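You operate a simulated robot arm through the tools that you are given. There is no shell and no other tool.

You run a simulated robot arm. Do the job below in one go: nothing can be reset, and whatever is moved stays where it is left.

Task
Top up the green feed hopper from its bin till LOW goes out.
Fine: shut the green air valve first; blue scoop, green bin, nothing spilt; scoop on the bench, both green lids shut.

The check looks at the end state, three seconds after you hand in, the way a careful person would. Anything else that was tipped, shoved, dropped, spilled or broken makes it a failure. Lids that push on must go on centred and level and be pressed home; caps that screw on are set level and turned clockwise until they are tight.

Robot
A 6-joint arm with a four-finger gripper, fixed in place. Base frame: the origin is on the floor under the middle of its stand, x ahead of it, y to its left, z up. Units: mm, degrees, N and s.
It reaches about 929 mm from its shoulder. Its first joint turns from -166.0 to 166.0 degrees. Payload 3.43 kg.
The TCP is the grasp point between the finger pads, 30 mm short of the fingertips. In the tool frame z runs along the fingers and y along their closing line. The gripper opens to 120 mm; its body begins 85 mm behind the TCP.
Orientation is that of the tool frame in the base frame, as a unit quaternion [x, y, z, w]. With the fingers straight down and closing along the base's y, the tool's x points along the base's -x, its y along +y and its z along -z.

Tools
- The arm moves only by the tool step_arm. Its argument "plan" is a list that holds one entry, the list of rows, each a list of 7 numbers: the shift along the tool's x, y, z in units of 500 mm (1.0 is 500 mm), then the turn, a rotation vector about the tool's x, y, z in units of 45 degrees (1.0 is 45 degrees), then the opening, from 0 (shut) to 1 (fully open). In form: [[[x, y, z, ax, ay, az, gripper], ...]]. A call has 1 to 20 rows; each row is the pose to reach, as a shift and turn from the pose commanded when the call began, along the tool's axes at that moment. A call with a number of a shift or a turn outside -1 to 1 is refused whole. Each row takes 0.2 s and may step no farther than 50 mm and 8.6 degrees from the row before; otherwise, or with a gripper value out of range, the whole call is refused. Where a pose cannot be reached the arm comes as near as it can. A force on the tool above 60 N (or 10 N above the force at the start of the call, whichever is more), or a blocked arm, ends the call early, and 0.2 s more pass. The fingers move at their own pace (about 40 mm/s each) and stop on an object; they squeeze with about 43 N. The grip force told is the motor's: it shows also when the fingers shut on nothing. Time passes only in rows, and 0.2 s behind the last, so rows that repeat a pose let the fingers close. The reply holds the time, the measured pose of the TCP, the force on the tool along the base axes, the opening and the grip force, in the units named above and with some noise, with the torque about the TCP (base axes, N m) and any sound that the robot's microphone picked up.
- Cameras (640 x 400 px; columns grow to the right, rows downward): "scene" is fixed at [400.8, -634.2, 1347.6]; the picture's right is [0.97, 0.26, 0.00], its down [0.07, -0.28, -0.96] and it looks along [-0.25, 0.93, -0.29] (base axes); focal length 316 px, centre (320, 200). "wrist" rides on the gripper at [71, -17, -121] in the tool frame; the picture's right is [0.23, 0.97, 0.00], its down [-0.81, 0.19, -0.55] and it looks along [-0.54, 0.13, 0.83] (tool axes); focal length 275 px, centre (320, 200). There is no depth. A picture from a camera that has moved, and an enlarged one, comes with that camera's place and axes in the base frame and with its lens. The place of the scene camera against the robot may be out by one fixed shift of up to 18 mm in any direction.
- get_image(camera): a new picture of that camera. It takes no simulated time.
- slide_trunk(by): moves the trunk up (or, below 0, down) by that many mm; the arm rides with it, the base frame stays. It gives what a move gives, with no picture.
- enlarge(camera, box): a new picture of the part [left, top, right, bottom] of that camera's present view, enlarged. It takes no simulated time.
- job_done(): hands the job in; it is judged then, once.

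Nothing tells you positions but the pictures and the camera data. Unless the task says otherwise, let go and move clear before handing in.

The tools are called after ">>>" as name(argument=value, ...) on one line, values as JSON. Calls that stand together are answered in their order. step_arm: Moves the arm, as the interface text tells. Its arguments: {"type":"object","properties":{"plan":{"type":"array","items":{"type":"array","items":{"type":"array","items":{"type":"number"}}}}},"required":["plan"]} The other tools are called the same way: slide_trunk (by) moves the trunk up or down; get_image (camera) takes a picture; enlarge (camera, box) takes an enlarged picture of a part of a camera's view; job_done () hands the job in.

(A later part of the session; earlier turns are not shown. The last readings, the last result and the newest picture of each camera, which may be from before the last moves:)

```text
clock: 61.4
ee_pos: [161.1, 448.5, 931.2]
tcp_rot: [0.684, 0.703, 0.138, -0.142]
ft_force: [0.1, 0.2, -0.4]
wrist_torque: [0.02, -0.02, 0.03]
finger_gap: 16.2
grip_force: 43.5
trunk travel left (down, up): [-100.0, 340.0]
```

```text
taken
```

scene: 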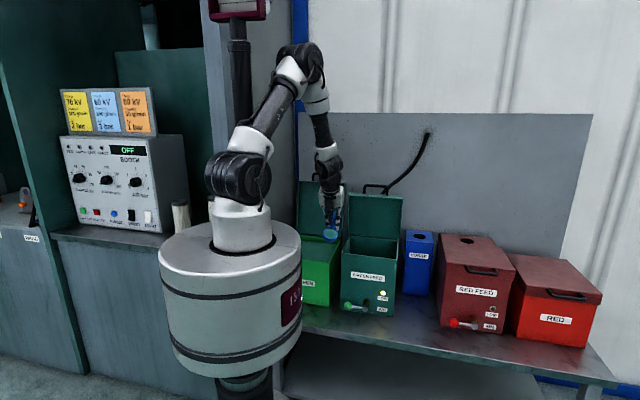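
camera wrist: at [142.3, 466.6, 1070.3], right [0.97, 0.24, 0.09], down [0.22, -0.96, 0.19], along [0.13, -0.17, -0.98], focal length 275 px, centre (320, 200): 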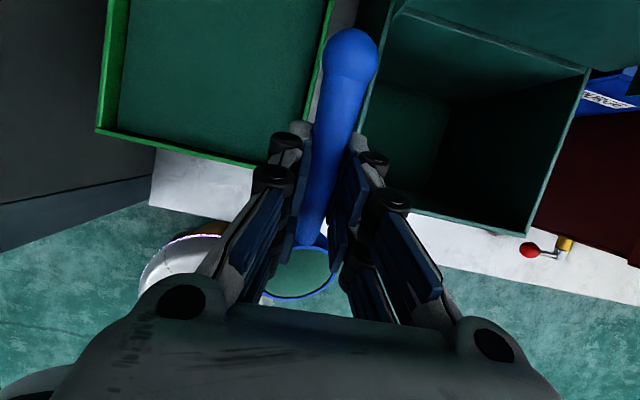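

Contact is gone and the powder is still in the bowl. I check closely for any spill and whether the hopper shifted.

>>> enlarge(camera="scene", box=[330, 250, 450, 345])

>>> enlarge(camera="wrist", box=[220, 200, 440, 330])

>>> enlarge(camera="scene", box=[280, 160, 440, 345])

```text
4.21 times, centred on (390, 298) of scene
camera zoom: at [400.8, -634.2, 1347.6], right [0.97, 0.26, 0.0], down [0.07, -0.28, -0.96], along [-0.25, 0.93, -0.29], focal length 1329 px, centre (25, -210)
```

zoom: 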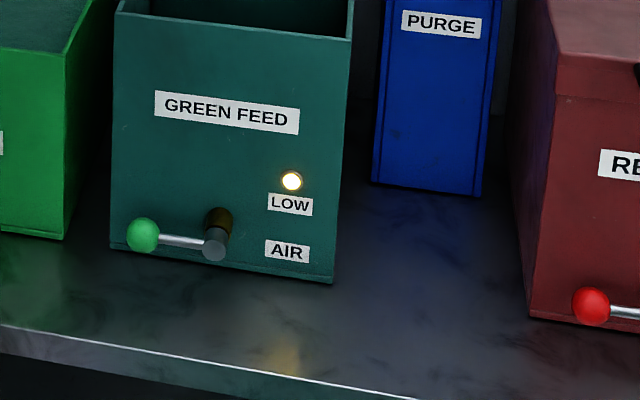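

```text
2.91 times, centred on (330, 265) of wrist
camera zoom: at [142.3, 466.6, 1070.3], right [0.97, 0.24, 0.09], down [0.22, -0.96, 0.19], along [0.13, -0.17, -0.98], focal length 801 px, centre (291, 11)
```

zoom: 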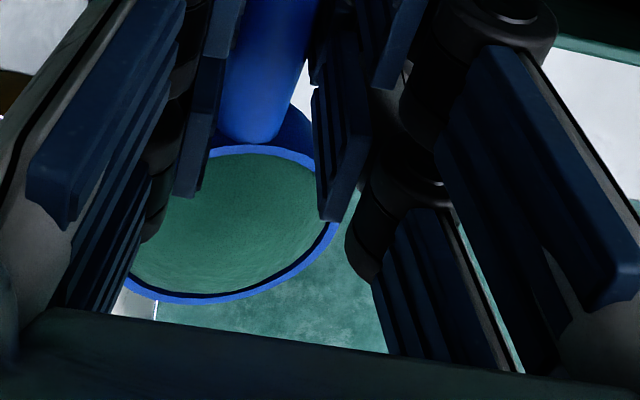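

```text
2.16 times, centred on (360, 252) of scene
camera zoom: at [400.8, -634.2, 1347.6], right [0.97, 0.26, 0.0], down [0.07, -0.28, -0.96], along [-0.25, 0.93, -0.29], focal length 682 px, centre (234, 86)
```

zoom: 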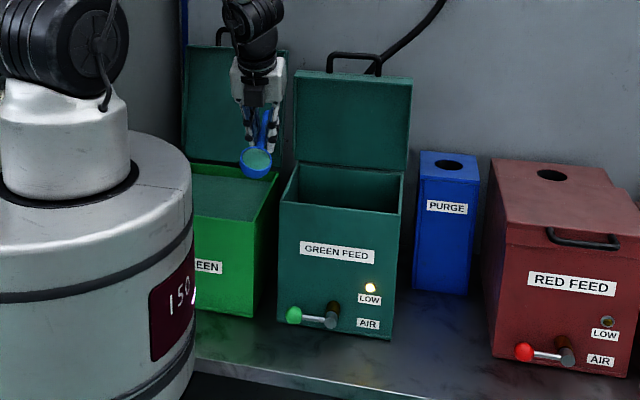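

The hopper, lid and lamp are all exactly where they were, and there's no spill. I now go round in front of the hopper at y≈448, clear of the lid, before moving in.

>>> step_arm(plan=[[[0, 0.012, 0, 0, 0, 0, 0], [-0.001, 0.04, 0, 0, 0, 0, 0], [-0.002, 0.08, -0.001, 0, 0, 0, 0], [-0.003, 0.12, -0.001, 0, 0, 0, 0], [-0.004, 0.16, -0.002, 0, 0, 0, 0], [-0.005, 0.2, -0.002, 0, 0, 0, 0], [-0.006, 0.24, -0.003, 0, 0, 0, 0], [-0.007, 0.266, -0.003, 0, 0, 0, 0], [-0.007, 0.278, -0.003, 0, 0, 0, 0]]])

>>> get_image(camera="wrist")

```text
clock: 63.4
ee_pos: [300.0, 448.4, 931.0]
tcp_rot: [0.684, 0.702, 0.137, -0.143]
ft_force: [0.3, 0.8, -1.4]
wrist_torque: [0.08, 0.02, -0.01]
finger_gap: 16.1
grip_force: 43.5
trunk travel left (down, up): [-100.0, 340.0]
```

```text
taken
camera wrist: at [282.1, 466.4, 1069.7], right [0.97, 0.24, 0.09], down [0.22, -0.96, 0.19], along [0.13, -0.17, -0.98], focal length 275 px, centre (320, 200)
```

wrist: 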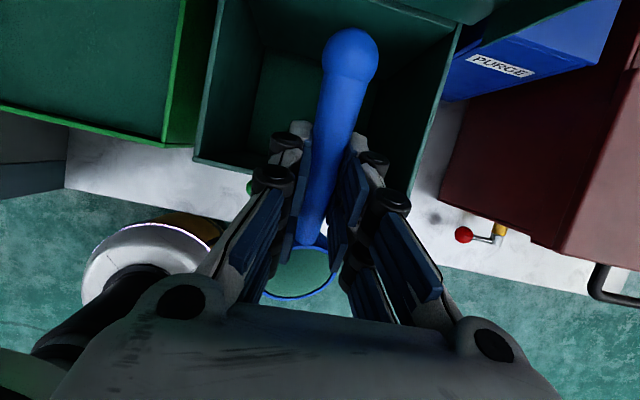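

I'm centred in x on the hopper with the bowl still in front of it. I move in over the opening, then tip to about 68°.

>>> step_arm(plan=[[[0.015, 0, 0.008, 0, 0, 0, 0], [0.045, 0.001, 0.026, 0, 0, 0, 0], [0.08, 0.002, 0.047, 0, 0.02, 0, 0], [0.11, 0.003, 0.065, 0, 0.06, 0, 0], [0.125, 0.004, 0.074, 0, 0.14, 0, 0], [0.125, 0.004, 0.08, 0, 0.28, 0, 0], [0.122, 0.004, 0.085, 0, 0.42, 0, 0], [0.12, 0.004, 0.09, 0, 0.56, 0, 0], [0.117, 0.004, 0.095, 0, 0.7, 0, 0], [0.115, 0.004, 0.1, 0, 0.85, 0, 0], [0.113, 0.004, 0.104, 0, 1.0, 0, 0]]])

>>> get_image(camera="wrist")

>>> enlarge(camera="scene", box=[290, 150, 450, 320])

```text
clock: 65.8
ee_pos: [300.7, 519.5, 904.5]
tcp_rot: [0.578, 0.594, 0.39, -0.401]
ft_force: [0.4, 0.8, 0.2]
wrist_torque: [0.02, -0.02, -0.02]
finger_gap: 15.8
grip_force: 43.1
trunk travel left (down, up): [-100.0, 340.0]
```

```text
taken
camera wrist: at [285.3, 434.4, 1015.8], right [0.97, 0.11, 0.21], down [0.21, -0.81, -0.55], along [0.11, 0.57, -0.81], focal length 275 px, centre (320, 200)
```

wrist: 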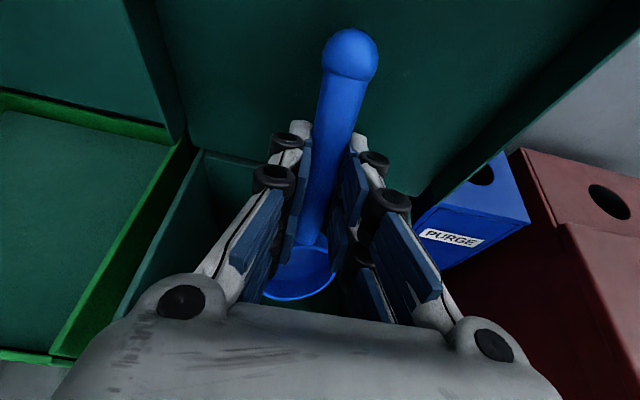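

```text
2.35 times, centred on (370, 235) of scene
camera zoom: at [400.8, -634.2, 1347.6], right [0.97, 0.26, 0.0], down [0.07, -0.28, -0.96], along [-0.25, 0.93, -0.29], focal length 743 px, centre (202, 118)
```

zoom: 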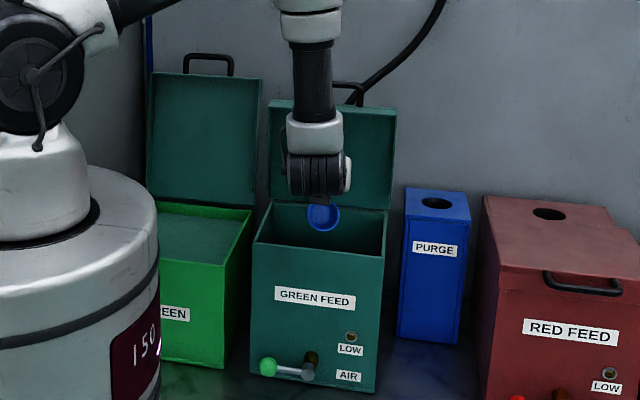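

The bowl emptied into the hopper and the LOW lamp looks dark. I zoom in to verify the lamp, the bowl and the surroundings.

>>> enlarge(camera="scene", box=[355, 260, 415, 320])

>>> enlarge(camera="wrist", box=[140, 130, 420, 320])

>>> enlarge(camera="scene", box=[340, 190, 410, 260])

```text
6.67 times, centred on (385, 290) of scene
camera zoom: at [400.8, -634.2, 1347.6], right [0.97, 0.26, 0.0], down [0.07, -0.28, -0.96], along [-0.25, 0.93, -0.29], focal length 2104 px, centre (-113, -400)
```

zoom: 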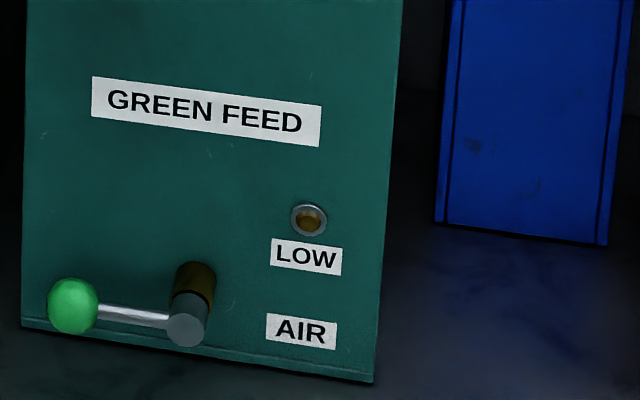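

```text
2.11 times, centred on (280, 225) of wrist
camera zoom: at [285.3, 434.4, 1015.8], right [0.97, 0.11, 0.21], down [0.21, -0.81, -0.55], along [0.11, 0.57, -0.81], focal length 580 px, centre (404, 147)
```

zoom: 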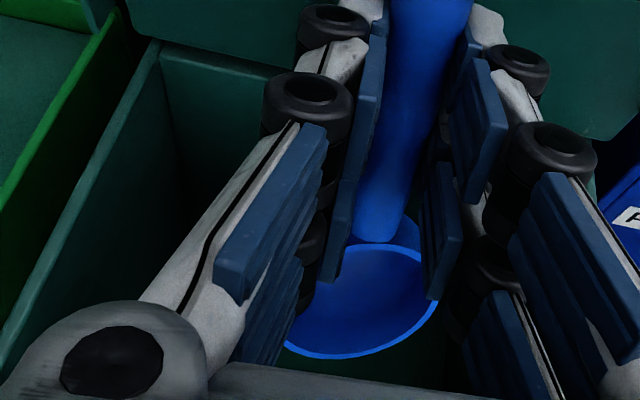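

```text
5.71 times, centred on (375, 225) of scene
camera zoom: at [400.8, -634.2, 1347.6], right [0.97, 0.26, 0.0], down [0.07, -0.28, -0.96], along [-0.25, 0.93, -0.29], focal length 1804 px, centre (6, 57)
```

zoom: 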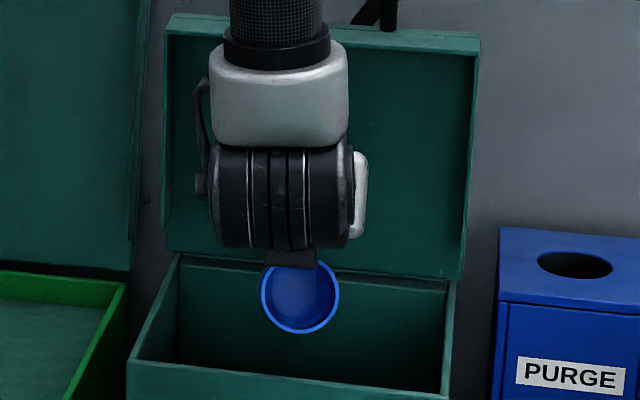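

LOW is out and the bowl looks empty after the one scoop. I tip a bit further over the hopper to shed any residue before leaving.

>>> step_arm(plan=[[[0.01, 0, -0.004, 0, 0.14, 0, 0], [0.02, 0, -0.008, 0, 0.28, 0, 0], [0.028, 0, -0.011, 0, 0.42, 0, 0], [0.028, 0, -0.011, 0, 0.55, 0, 0], [0.028, 0, -0.011, 0, 0.6, 0, 0], [0.028, 0, -0.011, 0, 0.55, 0, 0], [0.028, 0, -0.011, 0, 0.6, 0, 0], [0.028, 0, -0.011, 0, 0.6, 0, 0]]])

>>> get_image(camera="wrist")

>>> enlarge(camera="scene", box=[330, 190, 420, 320])

```text
clock: 67.6
ee_pos: [299.8, 521.8, 919.0]
tcp_rot: [-0.471, -0.485, -0.513, 0.529]
ft_force: [-0.1, 0.3, -1.0]
wrist_torque: [-0.02, 0.02, -0.01]
finger_gap: 16.1
grip_force: 43.6
trunk travel left (down, up): [-100.0, 340.0]
```

```text
taken
camera wrist: at [285.2, 393.7, 979.5], right [0.97, 0.01, 0.23], down [0.2, -0.48, -0.86], along [0.1, 0.88, -0.46], focal length 275 px, centre (320, 200)
```

wrist: 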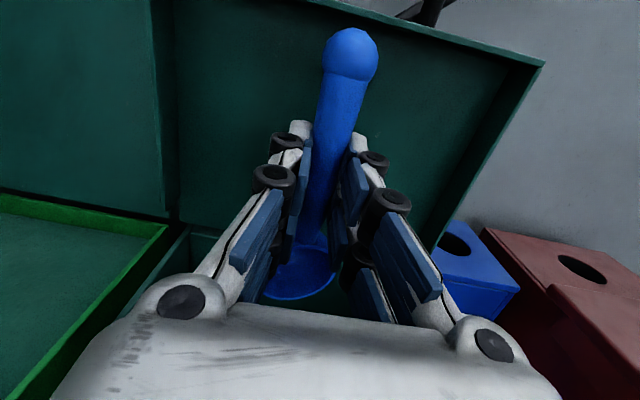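

```text
3.08 times, centred on (375, 255) of scene
camera zoom: at [400.8, -634.2, 1347.6], right [0.97, 0.26, 0.0], down [0.07, -0.28, -0.96], along [-0.25, 0.93, -0.29], focal length 971 px, centre (151, 31)
```

zoom: 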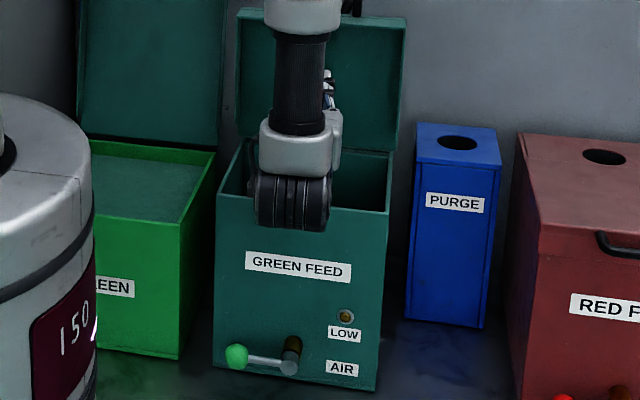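

LOW stays out and the bowl is empty. I rotate the scoop back and withdraw it to the front of the hopper.

>>> step_arm(plan=[[[0, 0, 0, 0, -0.14, 0, 0], [0, 0, 0, 0, -0.28, 0, 0], [0, 0, 0, 0, -0.42, 0, 0], [0, 0, 0, 0, -0.56, 0, 0], [0, 0, -0.01, 0, -0.7, 0, 0], [0, 0, -0.02, 0, -0.85, 0, 0], [0, 0, -0.03, 0, -1.0, 0, 0]]])

>>> get_image(camera="wrist")

```text
clock: 69.2
ee_pos: [300.6, 505.8, 919.1]
tcp_rot: [0.633, 0.65, 0.293, -0.302]
ft_force: [0.3, -0.1, -1.1]
wrist_torque: [-0.01, -0.01, 0.02]
finger_gap: 16.1
grip_force: 42.7
trunk travel left (down, up): [-100.0, 340.0]
```

```text
taken
camera wrist: at [283.8, 458.9, 1051.1], right [0.97, 0.18, 0.17], down [0.22, -0.94, -0.26], along [0.12, 0.29, -0.95], focal length 275 px, centre (320, 200)
```

wrist: 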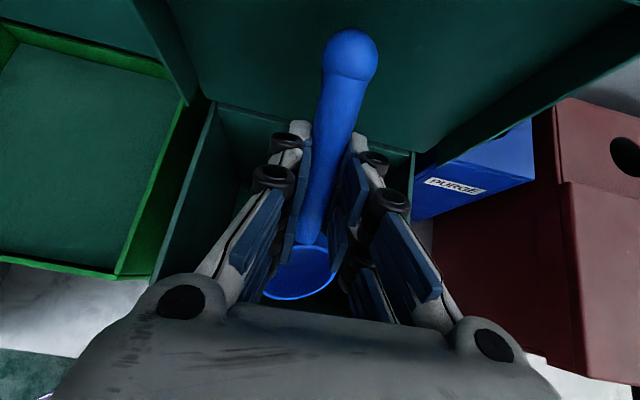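

The scoop is clear inside the opening. I pull out toward the robot and level the gripper in front of the hopper.

>>> step_arm(plan=[[[-0.004, 0, -0.014, 0, -0.12, 0, 0], [-0.018, -0.001, -0.045, 0, -0.25, 0, 0], [-0.035, -0.002, -0.075, 0, -0.38, 0, 0], [-0.052, -0.003, -0.103, 0, -0.51, 0, 0], [-0.07, -0.004, -0.13, 0, -0.64, 0, 0], [-0.085, -0.005, -0.155, 0, -0.77, 0, 0], [-0.1, -0.006, -0.178, 0, -0.89, 0, 0], [-0.106, -0.006, -0.188, 0, -1.0, 0, 0]]])

>>> get_image(camera="wrist")

>>> enlarge(camera="scene", box=[290, 150, 450, 340])

```text
clock: 71.0
ee_pos: [301.8, 399.8, 937.4]
tcp_rot: [0.697, 0.716, 0.03, -0.03]
ft_force: [-0.1, 0.6, -0.2]
wrist_torque: [0.02, -0.01, -0.03]
finger_gap: 15.8
grip_force: 43.0
trunk travel left (down, up): [-100.0, 340.0]
```

```text
taken
camera wrist: at [281.2, 460.1, 1063.8], right [0.97, 0.26, 0.02], down [0.22, -0.85, 0.48], along [0.14, -0.46, -0.88], focal length 275 px, centre (320, 200)
```

wrist: 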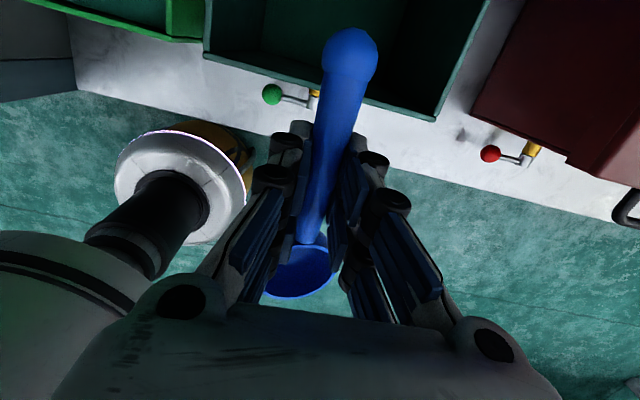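

```text
2.11 times, centred on (370, 245) of scene
camera zoom: at [400.8, -634.2, 1347.6], right [0.97, 0.26, 0.0], down [0.07, -0.28, -0.96], along [-0.25, 0.93, -0.29], focal length 664 px, centre (215, 105)
```

zoom: 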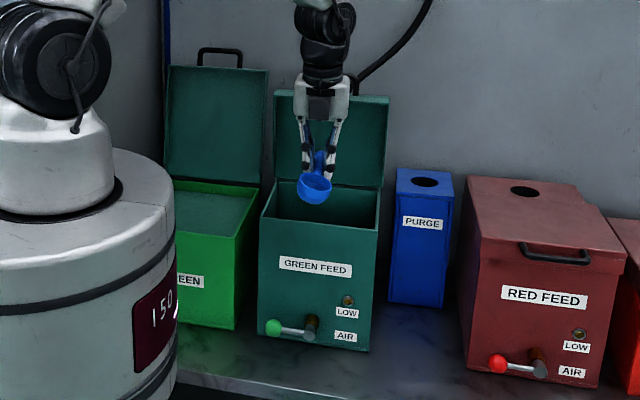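

The empty scoop is in front of the hopper, LOW still out, nothing spilt. I rotate it back to lie along the bench and carry it to its original spot.

>>> step_arm(plan=[[[-0.012, 0.024, 0.02, 0, -0.05, -0.125, 0], [-0.025, 0.048, 0.041, 0, -0.1, -0.25, 0], [-0.037, 0.073, 0.062, 0, -0.1, -0.375, 0], [-0.05, 0.097, 0.083, 0, -0.1, -0.5, 0], [-0.062, 0.121, 0.104, 0, -0.1, -0.625, 0], [-0.075, 0.145, 0.125, 0, -0.1, -0.75, 0], [-0.087, 0.17, 0.145, 0, -0.1, -0.875, 0], [-0.1, 0.194, 0.166, 0, -0.1, -0.99, 0]]])

```text
clock: 72.8
ee_pos: [397.7, 357.2, 851.0]
tcp_rot: [0.373, 0.928, 0.012, 0.01]
ft_force: [0.1, 0.4, 0.0]
wrist_torque: [0.05, 0.02, 0.0]
finger_gap: 16.0
grip_force: 43.1
trunk travel left (down, up): [-100.0, 340.0]
```

The turn is halfway and the grip is steady. I finish the turn over the original scoop position and descend to z≈690.

>>> step_arm(plan=[[[-0.01, 0.01, 0.04, 0.005, 0.002, -0.122, 0], [-0.02, 0.02, 0.081, 0.01, 0.003, -0.243, 0], [-0.029, 0.029, 0.122, 0.014, 0.005, -0.365, 0], [-0.039, 0.039, 0.162, 0.019, 0.006, -0.487, 0], [-0.049, 0.049, 0.203, 0.024, 0.008, -0.608, 0], [-0.059, 0.059, 0.244, 0.029, 0.009, -0.73, 0], [-0.068, 0.068, 0.284, 0.033, 0.011, -0.851, 0], [-0.078, 0.078, 0.325, 0.038, 0.012, -0.973, 0]]])

>>> get_image(camera="wrist")

>>> enlarge(camera="scene", box=[370, 250, 470, 350])

```text
clock: 74.6
ee_pos: [458.0, 360.6, 691.2]
tcp_rot: [0.0, 1.0, -0.004, 0.004]
ft_force: [0.6, -0.2, -0.4]
wrist_torque: [0.01, 0.02, 0.0]
finger_gap: 15.9
grip_force: 43.4
trunk travel left (down, up): [-100.0, 340.0]
```

```text
taken
camera wrist: at [385.0, 345.5, 810.8], right [-0.23, 0.97, -0.01], down [0.81, 0.2, 0.56], along [0.54, 0.12, -0.83], focal length 275 px, centre (320, 200)
```

wrist: 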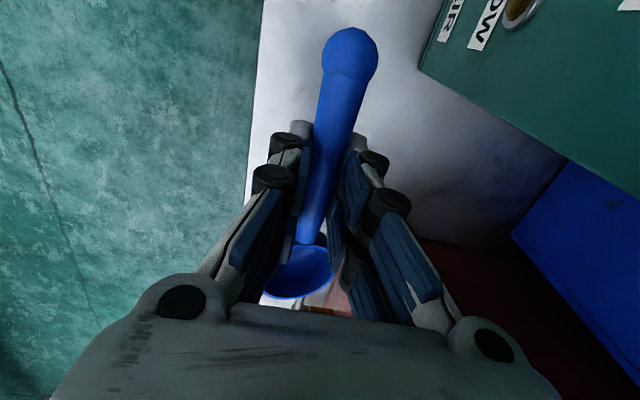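

```text
4.00 times, centred on (420, 300) of scene
camera zoom: at [400.8, -634.2, 1347.6], right [0.97, 0.26, 0.0], down [0.07, -0.28, -0.96], along [-0.25, 0.93, -0.29], focal length 1263 px, centre (-80, -200)
```

zoom: 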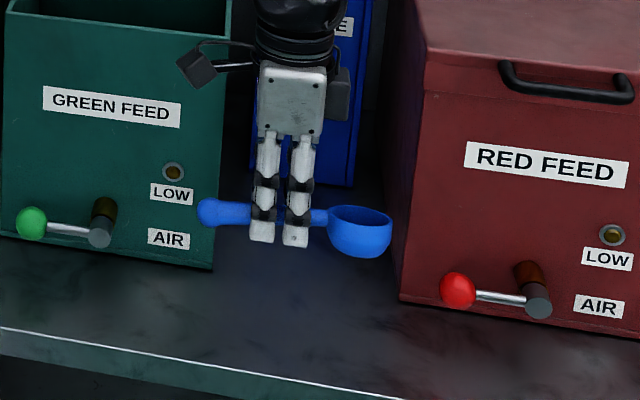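

The scoop is level in the same attitude it had on the bench, and LOW remains dark. I lower it to just above the bench.

>>> step_arm(plan=[[[0, 0.002, 0.04, 0, 0, 0, 0], [0, 0.002, 0.08, 0, 0, 0, 0], [0, 0.002, 0.12, 0, 0, 0, 0], [0, 0.002, 0.15, 0, 0, 0, 0], [0, 0.002, 0.17, 0, 0, 0, 0], [0, 0.002, 0.18, 0, 0, 0, 0]]])

>>> enlarge(camera="scene", box=[380, 290, 460, 350])

```text
clock: 76.0
ee_pos: [458.1, 363.0, 599.1]
tcp_rot: [0.001, 1.0, -0.004, 0.004]
ft_force: [-0.8, 0.2, -0.7]
wrist_torque: [-0.01, 0.03, 0.0]
finger_gap: 16.0
grip_force: 42.5
trunk travel left (down, up): [-100.0, 340.0]
```

```text
6.67 times, centred on (420, 320) of scene
camera zoom: at [400.8, -634.2, 1347.6], right [0.97, 0.26, 0.0], down [0.07, -0.28, -0.96], along [-0.25, 0.93, -0.29], focal length 2104 px, centre (-347, -600)
```

zoom: 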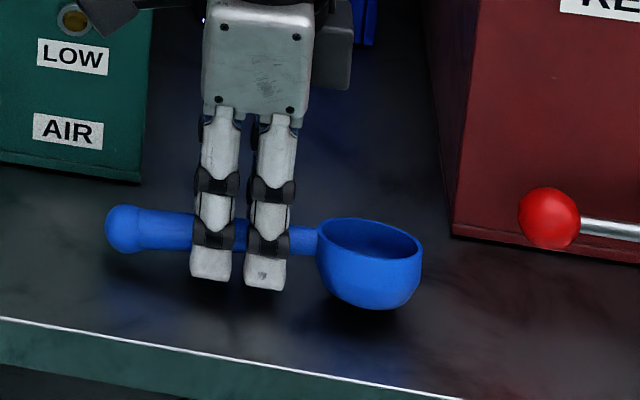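

The bowl hangs about 1 cm above the bench, rolled slightly about its handle. I creep down to touch.

>>> step_arm(plan=[[[0, 0, 0.006, 0, 0, 0, 0], [0, 0, 0.012, 0, 0, 0, 0]]])

>>> step_arm(plan=[[[0, 0, 0.004, 0, 0, 0, 0], [0, 0, 0.006, 0, 0, 0, 0]]])

>>> enlarge(camera="scene", box=[380, 290, 460, 350])

```text
clock: 76.6
ee_pos: [458.7, 363.3, 595.6]
tcp_rot: [0.001, 1.0, -0.003, 0.005]
ft_force: [-1.8, -1.8, 10.2]
wrist_torque: [-0.04, -0.63, -0.16]
finger_gap: 15.8
grip_force: 42.7
trunk travel left (down, up): [-100.0, 340.0]
```

```text
clock: 77.2
ee_pos: [457.5, 363.5, 591.8]
tcp_rot: [0.001, 1.0, -0.003, 0.005]
ft_force: [-3.4, -2.4, 18.3]
wrist_torque: [0.05, -0.7, -0.25]
finger_gap: 16.0
grip_force: 43.1
trunk travel left (down, up): [-100.0, 340.0]
```

```text
6.67 times, centred on (420, 320) of scene
camera zoom: at [400.8, -634.2, 1347.6], right [0.97, 0.26, 0.0], down [0.07, -0.28, -0.96], along [-0.25, 0.93, -0.29], focal length 2104 px, centre (-347, -600)
```

zoom: 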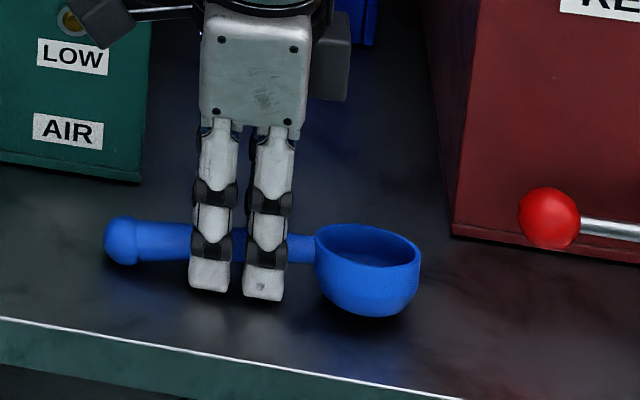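

The bowl is touching the bench (18 N). I ease up slightly to drop the preload and then open the fingers gently.

>>> step_arm(plan=[[[0, 0, -0.004, 0, 0, 0, 0], [0, 0, -0.004, 0, 0, 0, 0.15], [0, 0, -0.004, 0, 0, 0, 0.2], [0, 0, -0.004, 0, 0, 0, 0.3], [0, 0, -0.004, 0, 0, 0, 0.4], [0, 0, -0.004, 0, 0, 0, 0.45], [0, 0, -0.004, 0, 0, 0, 0.45]]])

>>> enlarge(camera="scene", box=[380, 290, 460, 350])

>>> get_image(camera="wrist")

```text
clock: 78.8
ee_pos: [458.3, 364.1, 593.1]
tcp_rot: [0.001, 1.0, -0.005, 0.003]
ft_force: [-0.4, -0.5, -0.1]
wrist_torque: [-0.01, 0.0, -0.05]
finger_gap: 53.9
grip_force: 0.1
trunk travel left (down, up): [-100.0, 340.0]
```

```text
6.67 times, centred on (420, 320) of scene
camera zoom: at [400.8, -634.2, 1347.6], right [0.97, 0.26, 0.0], down [0.07, -0.28, -0.96], along [-0.25, 0.93, -0.29], focal length 2104 px, centre (-347, -600)
```

zoom: 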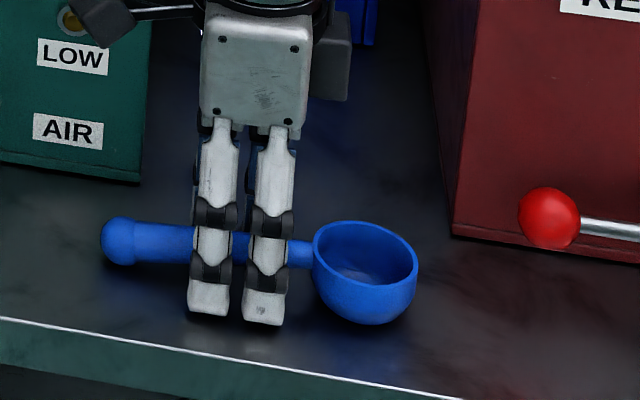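

```text
taken
camera wrist: at [384.7, 346.9, 712.9], right [-0.23, 0.97, -0.01], down [0.81, 0.19, 0.56], along [0.54, 0.12, -0.83], focal length 275 px, centre (320, 200)
```

wrist: 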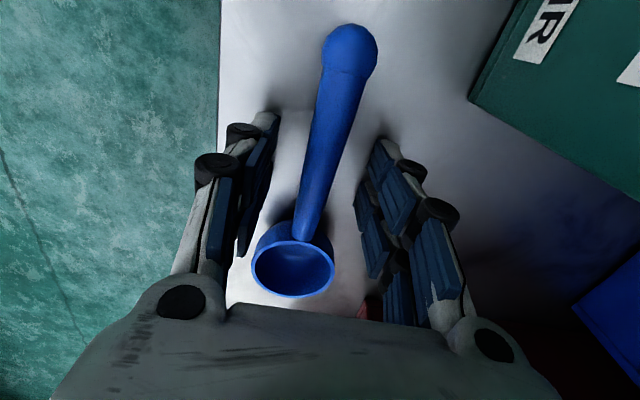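

The scoop has settled level on the bench and is released. I raise the gripper straight up, well clear.

>>> step_arm(plan=[[[0, 0, -0.02, 0, 0, 0, 0.45], [0, 0, -0.08, 0, 0, 0, 0.45], [0, 0, -0.17, 0, 0, 0, 0.45], [0, 0, -0.26, 0, 0, 0, 0.45], [0, 0, -0.35, 0, 0, 0, 0.45], [0, 0, -0.44, 0, 0, 0, 0.45], [0, 0, -0.53, 0, 0, 0, 0.45], [0, 0, -0.62, 0, 0, 0, 0.45], [0, 0, -0.71, 0, 0, 0, 0.45], [0, 0, -0.8, 0, 0, 0, 0.45], [0, 0, -0.89, 0, 0, 0, 0.45], [0, 0, -0.98, 0, 0, 0, 0.45]]])

>>> get_image(camera="wrist")

>>> get_image(camera="scene")

```text
clock: 81.4
ee_pos: [455.0, 363.6, 1086.2]
tcp_rot: [0.002, 1.0, -0.004, 0.003]
ft_force: [-0.1, 0.3, -0.8]
wrist_torque: [0.02, 0.0, 0.0]
finger_gap: 53.8
grip_force: 0.1
trunk travel left (down, up): [-100.0, 340.0]
```

```text
taken
camera wrist: at [381.7, 348.2, 1206.1], right [-0.23, 0.97, -0.01], down [0.81, 0.19, 0.56], along [0.54, 0.12, -0.83], focal length 275 px, centre (320, 200)
```

wrist: 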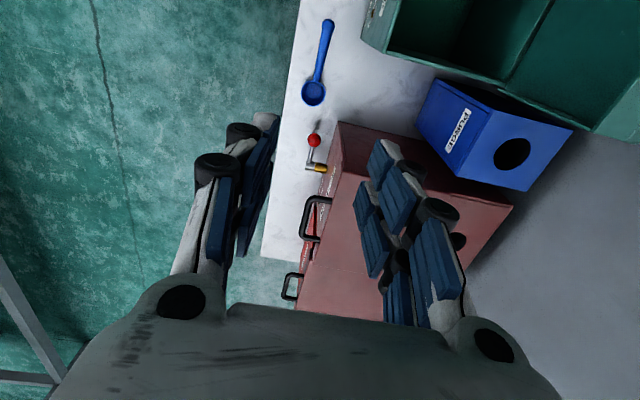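

```text
taken
```

scene: 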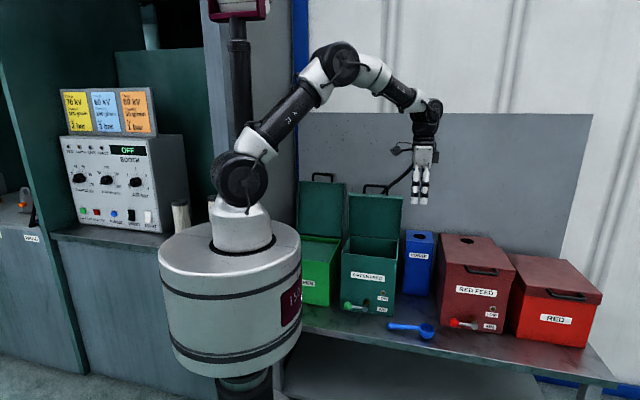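

The scoop lies where it started and everything is in order. Next I move above the hopper lid's handle with the fingers closing front-to-back, to grip the bar.

>>> step_arm(plan=[[[0.04, 0.045, -0.03, 0, 0, 0, 0.45], [0.08, 0.1, -0.06, 0, 0, 0, 0.45], [0.13, 0.16, -0.09, 0, 0, 0, 0.45], [0.18, 0.22, -0.12, 0, 0, 0, 0.45], [0.23, 0.28, -0.15, 0, 0, 0, 0.45], [0.275, 0.34, -0.168, 0, 0, 0, 0.4], [0.312, 0.392, -0.168, 0, 0, 0, 0.35]]])

>>> get_image(camera="wrist")

>>> enlarge(camera="scene", box=[320, 100, 440, 230])

```text
clock: 83.0
ee_pos: [296.7, 563.9, 1165.1]
tcp_rot: [0.002, 1.0, -0.005, 0.003]
ft_force: [-0.3, 0.5, -0.2]
wrist_torque: [-0.02, 0.02, 0.01]
finger_gap: 42.0
grip_force: 0.1
trunk travel left (down, up): [-100.0, 340.0]
```

```text
taken
camera wrist: at [223.6, 547.5, 1284.9], right [-0.23, 0.97, -0.01], down [0.81, 0.19, 0.56], along [0.54, 0.12, -0.83], focal length 275 px, centre (320, 200)
```

wrist: 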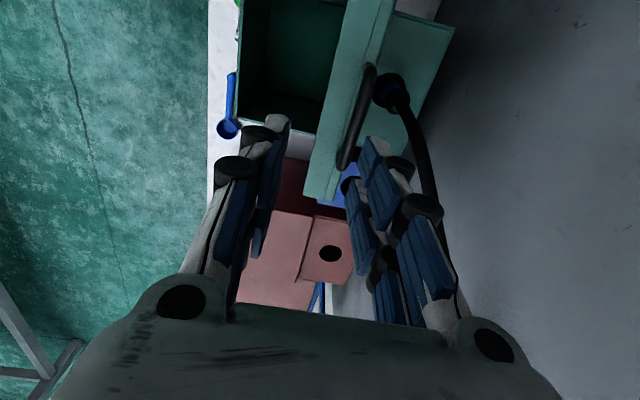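

```text
3.08 times, centred on (380, 165) of scene
camera zoom: at [400.8, -634.2, 1347.6], right [0.97, 0.26, 0.0], down [0.07, -0.28, -0.96], along [-0.25, 0.93, -0.29], focal length 971 px, centre (135, 308)
```

zoom: 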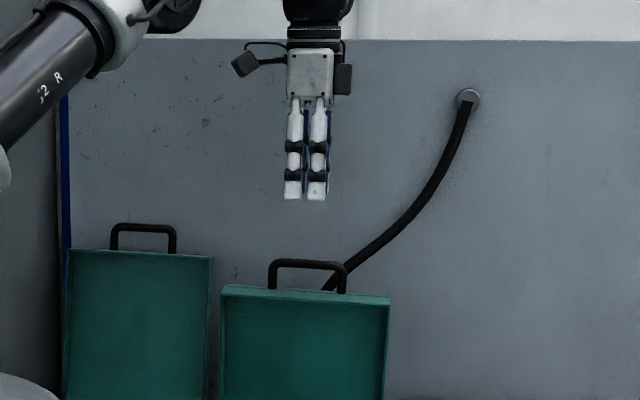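

The bar sits near (297, 597, 1035), with the lance and hose about 50 mm behind it. I align over it at a small opening and re-check before straddling.

>>> step_arm(plan=[[[0, 0.02, 0.03, 0, 0, 0, 0.35], [0, 0.045, 0.07, 0, 0, 0, 0.35], [0.001, 0.065, 0.11, 0, 0, 0, 0.35], [0.001, 0.068, 0.14, 0, 0, 0, 0.35]]])

>>> get_image(camera="wrist")

>>> enlarge(camera="scene", box=[330, 130, 420, 220])

```text
clock: 84.0
ee_pos: [295.3, 598.4, 1094.9]
tcp_rot: [0.001, 1.0, -0.005, 0.004]
ft_force: [-0.8, 0.5, 0.6]
wrist_torque: [0.01, 0.03, 0.0]
finger_gap: 41.6
grip_force: 0.0
trunk travel left (down, up): [-100.0, 340.0]
```

```text
taken
camera wrist: at [223.1, 582.9, 1214.9], right [-0.23, 0.97, -0.01], down [0.81, 0.19, 0.56], along [0.54, 0.12, -0.83], focal length 275 px, centre (320, 200)
```

wrist: 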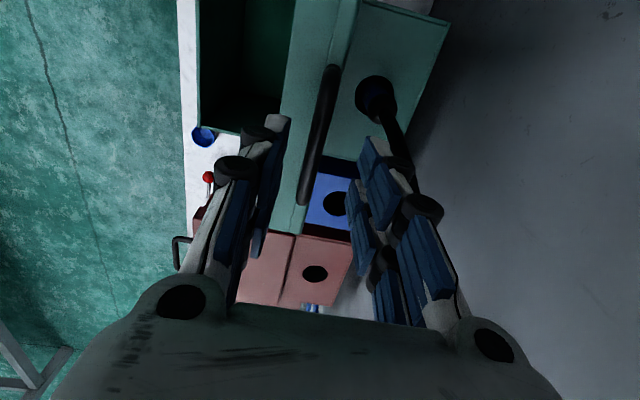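

```text
4.44 times, centred on (375, 175) of scene
camera zoom: at [400.8, -634.2, 1347.6], right [0.97, 0.26, 0.0], down [0.07, -0.28, -0.96], along [-0.25, 0.93, -0.29], focal length 1403 px, centre (76, 311)
```

zoom: 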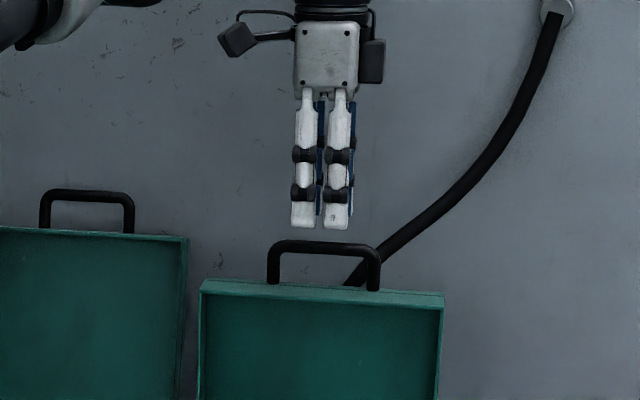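

The bar is well centred between the fingers (y≈596). I descend to straddle it and close gently.

>>> step_arm(plan=[[[0, -0.003, 0.03, 0, 0, 0, 0.35], [0, -0.004, 0.06, 0, 0, 0, 0.35], [0, -0.004, 0.085, 0, 0, 0, 0.35], [0, -0.004, 0.102, 0, 0, 0, 0.35]]])

>>> get_image(camera="wrist")

>>> enlarge(camera="scene", box=[330, 130, 420, 220])

```text
clock: 85.0
ee_pos: [298.4, 596.3, 1044.5]
tcp_rot: [0.0, 1.0, -0.005, 0.003]
ft_force: [0.0, 0.1, 0.2]
wrist_torque: [-0.01, 0.0, -0.03]
finger_gap: 41.8
grip_force: 0.0
trunk travel left (down, up): [-100.0, 340.0]
```

```text
taken
camera wrist: at [225.2, 579.1, 1163.9], right [-0.23, 0.97, -0.01], down [0.81, 0.19, 0.56], along [0.54, 0.12, -0.83], focal length 275 px, centre (320, 200)
```

wrist: 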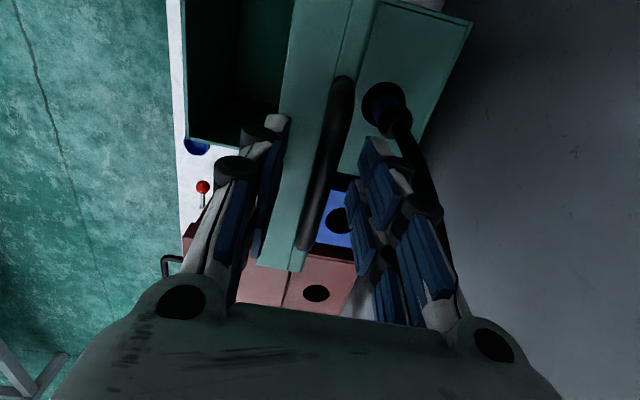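

```text
4.44 times, centred on (375, 175) of scene
camera zoom: at [400.8, -634.2, 1347.6], right [0.97, 0.26, 0.0], down [0.07, -0.28, -0.96], along [-0.25, 0.93, -0.29], focal length 1403 px, centre (76, 311)
```

zoom: 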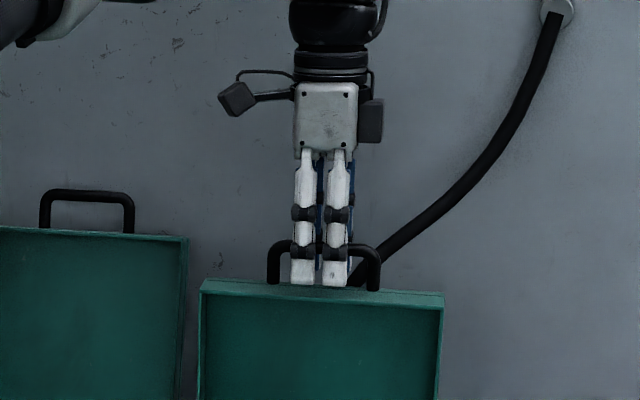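

The bar is between the fingers. I close on it and pull the lid forward along its hinge arc down to about 45°.

>>> step_arm(plan=[[[0, 0, 0, 0, 0, 0, 0.2], [0, 0, 0, 0, 0, 0, 0], [0, 0, 0, 0, 0, 0, 0], [0, 0, 0, 0, 0, 0, 0], [0, 0, 0, 0, 0, 0, 0], [0, 0, 0, 0, 0, 0, 0]]])

>>> step_arm(plan=[[[0, -0.015, 0.001, 0, 0, 0, 0], [0, -0.0338, 0.003, 0, 0, 0, 0], [0, -0.0635, 0.0076, 0, 0, 0, 0], [0, -0.1, 0.0166, 0, 0, 0, 0], [0, -0.1359, 0.0284, 0, 0, 0, 0], [0, -0.1704, 0.0435, 0, 0, 0, 0], [0, -0.2034, 0.0616, 0, 0, 0, 0], [0, -0.2348, 0.0824, 0, 0, 0, 0], [0, -0.2644, 0.1058, 0, 0, 0, 0], [0, -0.2913, 0.1317, 0, 0, 0, 0]]])

>>> get_image(camera="wrist")

>>> enlarge(camera="scene", box=[310, 130, 430, 260])

```text
clock: 86.4
ee_pos: [298.7, 595.0, 1044.0]
tcp_rot: [0.001, 1.0, -0.005, 0.004]
ft_force: [0.2, -0.8, -1.9]
wrist_torque: [-0.02, -0.08, 0.38]
finger_gap: 10.5
grip_force: 44.2
trunk travel left (down, up): [-100.0, 340.0]
```

```text
clock: 88.6
ee_pos: [298.7, 450.4, 977.6]
tcp_rot: [0.002, 1.0, -0.005, 0.005]
ft_force: [0.6, 10.0, -9.5]
wrist_torque: [0.29, -0.36, 1.57]
finger_gap: 11.5
grip_force: 44.7
trunk travel left (down, up): [-100.0, 340.0]
```

```text
taken
camera wrist: at [225.0, 434.0, 1097.2], right [-0.23, 0.97, -0.01], down [0.81, 0.2, 0.56], along [0.54, 0.12, -0.83], focal length 275 px, centre (320, 200)
```

wrist: 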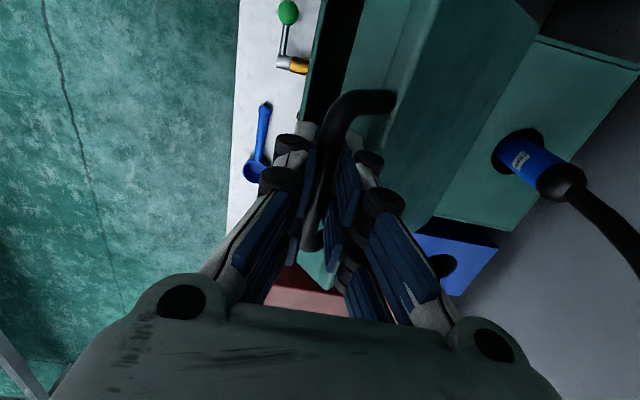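

```text
3.08 times, centred on (370, 195) of scene
camera zoom: at [400.8, -634.2, 1347.6], right [0.97, 0.26, 0.0], down [0.07, -0.28, -0.96], along [-0.25, 0.93, -0.29], focal length 971 px, centre (166, 215)
```

zoom: 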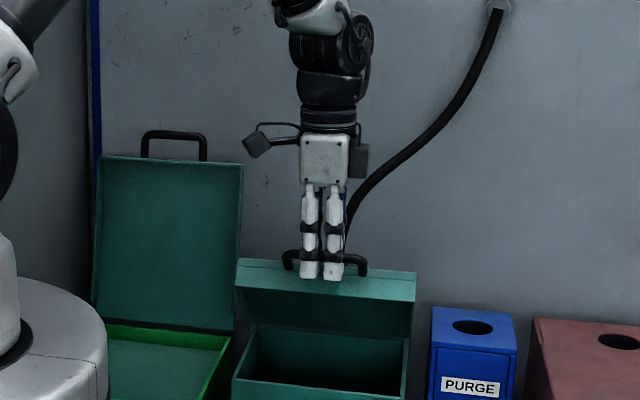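

The lid follows at about 45° with modest force. I carry on down the arc to closed.

>>> step_arm(plan=[[[0, -0.012, 0.013, 0, 0, 0, 0], [0, -0.025, 0.0282, 0, 0, 0, 0], [0, -0.0474, 0.0587, 0, 0, 0, 0], [0, -0.0671, 0.0905, 0, 0, 0, 0], [0, -0.0838, 0.1243, 0, 0, 0, 0], [0, -0.0974, 0.1594, 0, 0, 0, 0], [0, -0.108, 0.1955, 0, 0, 0, 0], [0, -0.1155, 0.2326, 0, 0, 0, 0], [0, -0.118, 0.253, 0, 0, 0, 0], [0, -0.12, 0.2698, 0, 0, 0, 0], [0, -0.1203, 0.284, 0, 0, 0, 0], [0, -0.1207, 0.297, 0, 0, 0, 0], [0, -0.1207, 0.305, 0, 0, 0, 0]]])

>>> get_image(camera="wrist")

>>> enlarge(camera="scene", box=[310, 170, 430, 330])

```text
clock: 91.4
ee_pos: [297.8, 389.3, 827.6]
tcp_rot: [0.0, 1.0, -0.005, 0.005]
ft_force: [-20.2, 26.2, 5.4]
wrist_torque: [0.22, 0.24, 1.71]
finger_gap: 11.0
grip_force: 44.6
trunk travel left (down, up): [-100.0, 340.0]
```

```text
taken
camera wrist: at [225.2, 372.6, 947.2], right [-0.23, 0.97, -0.01], down [0.81, 0.2, 0.56], along [0.55, 0.12, -0.83], focal length 275 px, centre (320, 200)
```

wrist: 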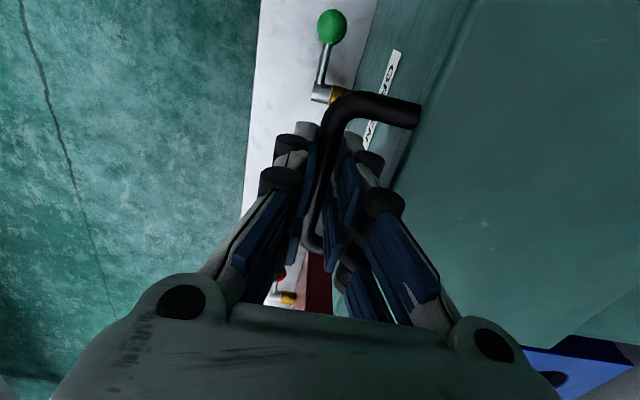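

```text
2.50 times, centred on (370, 250) of scene
camera zoom: at [400.8, -634.2, 1347.6], right [0.97, 0.26, 0.0], down [0.07, -0.28, -0.96], along [-0.25, 0.93, -0.29], focal length 789 px, centre (195, 75)
```

zoom: 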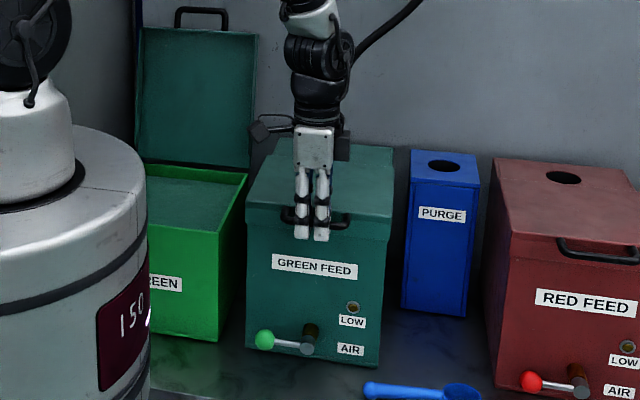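

The lid is down. I release the bar with a small opening and raise straight up.

>>> step_arm(plan=[[[0, 0, 0, 0, 0, 0, 0.12], [0, 0, 0, 0, 0, 0, 0.2], [0, 0, 0, 0, 0, 0, 0.22], [0, 0, 0, 0, 0, 0, 0.22]]])

>>> step_arm(plan=[[[0, 0, -0.015, 0, 0, 0, 0.22], [0, 0, -0.04, 0, 0, 0, 0.22], [0, 0, -0.08, 0, 0, 0, 0.22], [0, 0, -0.13, 0, 0, 0, 0.22], [0, 0, -0.19, 0, 0, 0, 0.1], [0, 0, -0.25, 0, 0, 0, 0]]])

>>> get_image(camera="wrist")

>>> enlarge(camera="scene", box=[310, 170, 430, 330])

```text
clock: 92.4
ee_pos: [299.9, 386.4, 827.3]
tcp_rot: [0.001, 1.0, -0.004, 0.004]
ft_force: [0.8, 0.7, 0.3]
wrist_torque: [-0.02, 0.01, -0.02]
finger_gap: 26.7
grip_force: 0.1
trunk travel left (down, up): [-100.0, 340.0]
```

```text
clock: 93.8
ee_pos: [300.2, 385.0, 952.2]
tcp_rot: [0.001, 1.0, -0.004, 0.004]
ft_force: [-0.8, 0.2, 0.2]
wrist_torque: [0.02, -0.02, 0.02]
finger_gap: 0.0
grip_force: 14.3
trunk travel left (down, up): [-100.0, 340.0]
```

```text
taken
camera wrist: at [225.8, 370.1, 1072.1], right [-0.23, 0.97, -0.01], down [0.81, 0.19, 0.56], along [0.54, 0.12, -0.83], focal length 275 px, centre (320, 200)
```

wrist: 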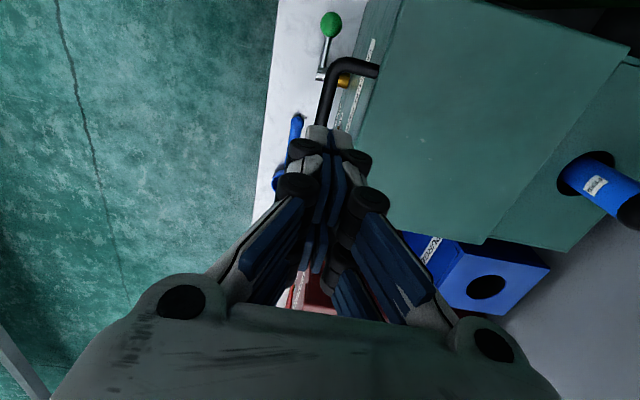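

```text
2.50 times, centred on (370, 250) of scene
camera zoom: at [400.8, -634.2, 1347.6], right [0.97, 0.26, 0.0], down [0.07, -0.28, -0.96], along [-0.25, 0.93, -0.29], focal length 789 px, centre (195, 75)
```

zoom: 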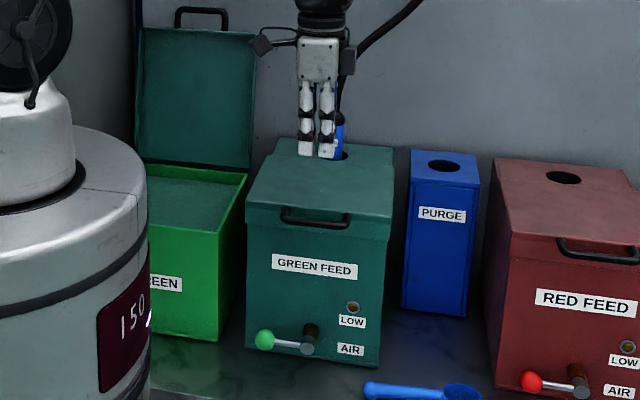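

The hopper lid looks shut and LOW is still out. I press lightly on its front with closed fingers to be sure it's home.

>>> step_arm(plan=[[[0, 0.05, 0.03, 0, 0, 0, 0], [0, 0.1, 0.07, 0, 0, 0, 0], [0, 0.15, 0.12, 0, 0, 0, 0], [0, 0.15, 0.15, 0, 0, 0, 0], [0, 0.15, 0.17, 0, 0, 0, 0], [0, 0.15, 0.18, 0, 0, 0, 0], [0, 0.15, 0.19, 0, 0, 0, 0]]])

>>> step_arm(plan=[[[0, 0, 0.004, 0, 0, 0, 0], [0, 0, 0.008, 0, 0, 0, 0], [0, 0, 0.012, 0, 0, 0, 0]]])

```text
clock: 95.4
ee_pos: [298.2, 461.7, 855.4]
tcp_rot: [0.001, 1.0, -0.004, 0.003]
ft_force: [-0.7, -0.6, -0.3]
wrist_torque: [0.0, 0.0, 0.01]
finger_gap: 0.3
grip_force: 33.2
trunk travel left (down, up): [-100.0, 340.0]
```

```text
clock: 96.2
ee_pos: [300.6, 461.8, 852.4]
tcp_rot: [0.001, 1.0, -0.003, 0.005]
ft_force: [-1.0, -3.9, 19.8]
wrist_torque: [-0.04, 0.43, 0.12]
finger_gap: 5.9
grip_force: 33.4
trunk travel left (down, up): [-100.0, 340.0]
```

The lid is firmly home (20 N press at z≈822). I rise and move over toward the bin lid's handle to locate it.

>>> step_arm(plan=[[[0, 0, -0.03, 0, 0, 0, 0.1], [0, 0, -0.1, 0, 0, 0, 0.2], [0, 0, -0.19, 0, 0, 0, 0.35], [0, 0, -0.28, 0, 0, 0, 0.35], [0.03, 0.01, -0.36, 0, 0, 0, 0.35], [0.08, 0.03, -0.44, 0, 0, 0, 0.35], [0.14, 0.06, -0.51, 0, 0, 0, 0.35], [0.2, 0.09, -0.57, 0, 0, 0, 0.35], [0.27, 0.12, -0.61, 0, 0, 0, 0.35], [0.34, 0.16, -0.63, 0, 0, 0, 0.35], [0.41, 0.2, -0.64, 0, 0, 0, 0.35], [0.46, 0.24, -0.64, 0, 0, 0, 0.35], [0.5, 0.28, -0.64, 0, 0, 0, 0.35]]])

>>> get_image(camera="wrist")

>>> enlarge(camera="scene", box=[280, 100, 400, 230])

```text
clock: 99.0
ee_pos: [48.3, 606.0, 1168.8]
tcp_rot: [0.001, 1.0, -0.004, 0.004]
ft_force: [0.3, -0.4, 0.3]
wrist_torque: [-0.02, -0.01, -0.03]
finger_gap: 41.9
grip_force: 0.0
trunk travel left (down, up): [-100.0, 340.0]
```

```text
taken
camera wrist: at [-25.5, 590.2, 1289.8], right [-0.23, 0.97, -0.01], down [0.81, 0.19, 0.56], along [0.54, 0.12, -0.83], focal length 275 px, centre (320, 200)
```

wrist: 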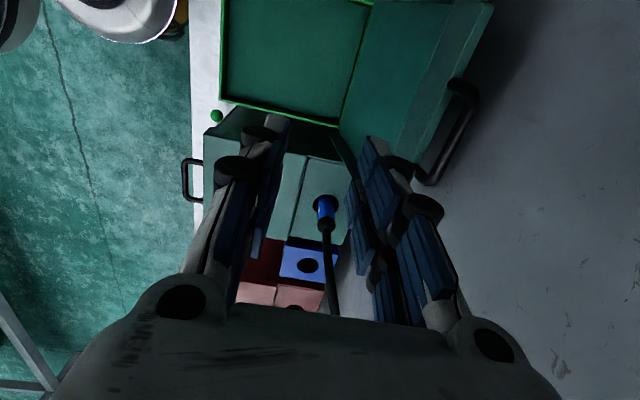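

```text
3.08 times, centred on (340, 165) of scene
camera zoom: at [400.8, -634.2, 1347.6], right [0.97, 0.26, 0.0], down [0.07, -0.28, -0.96], along [-0.25, 0.93, -0.29], focal length 971 px, centre (258, 308)
```

zoom: 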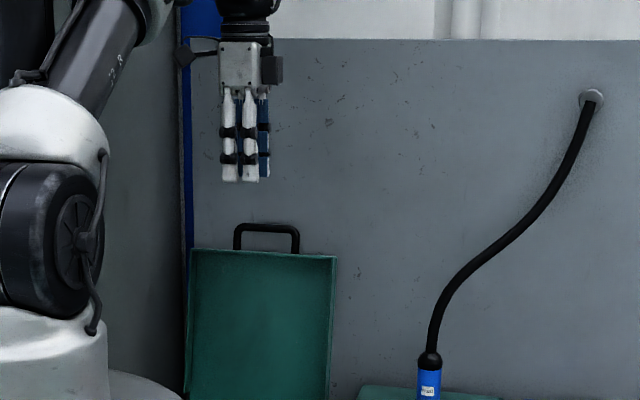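

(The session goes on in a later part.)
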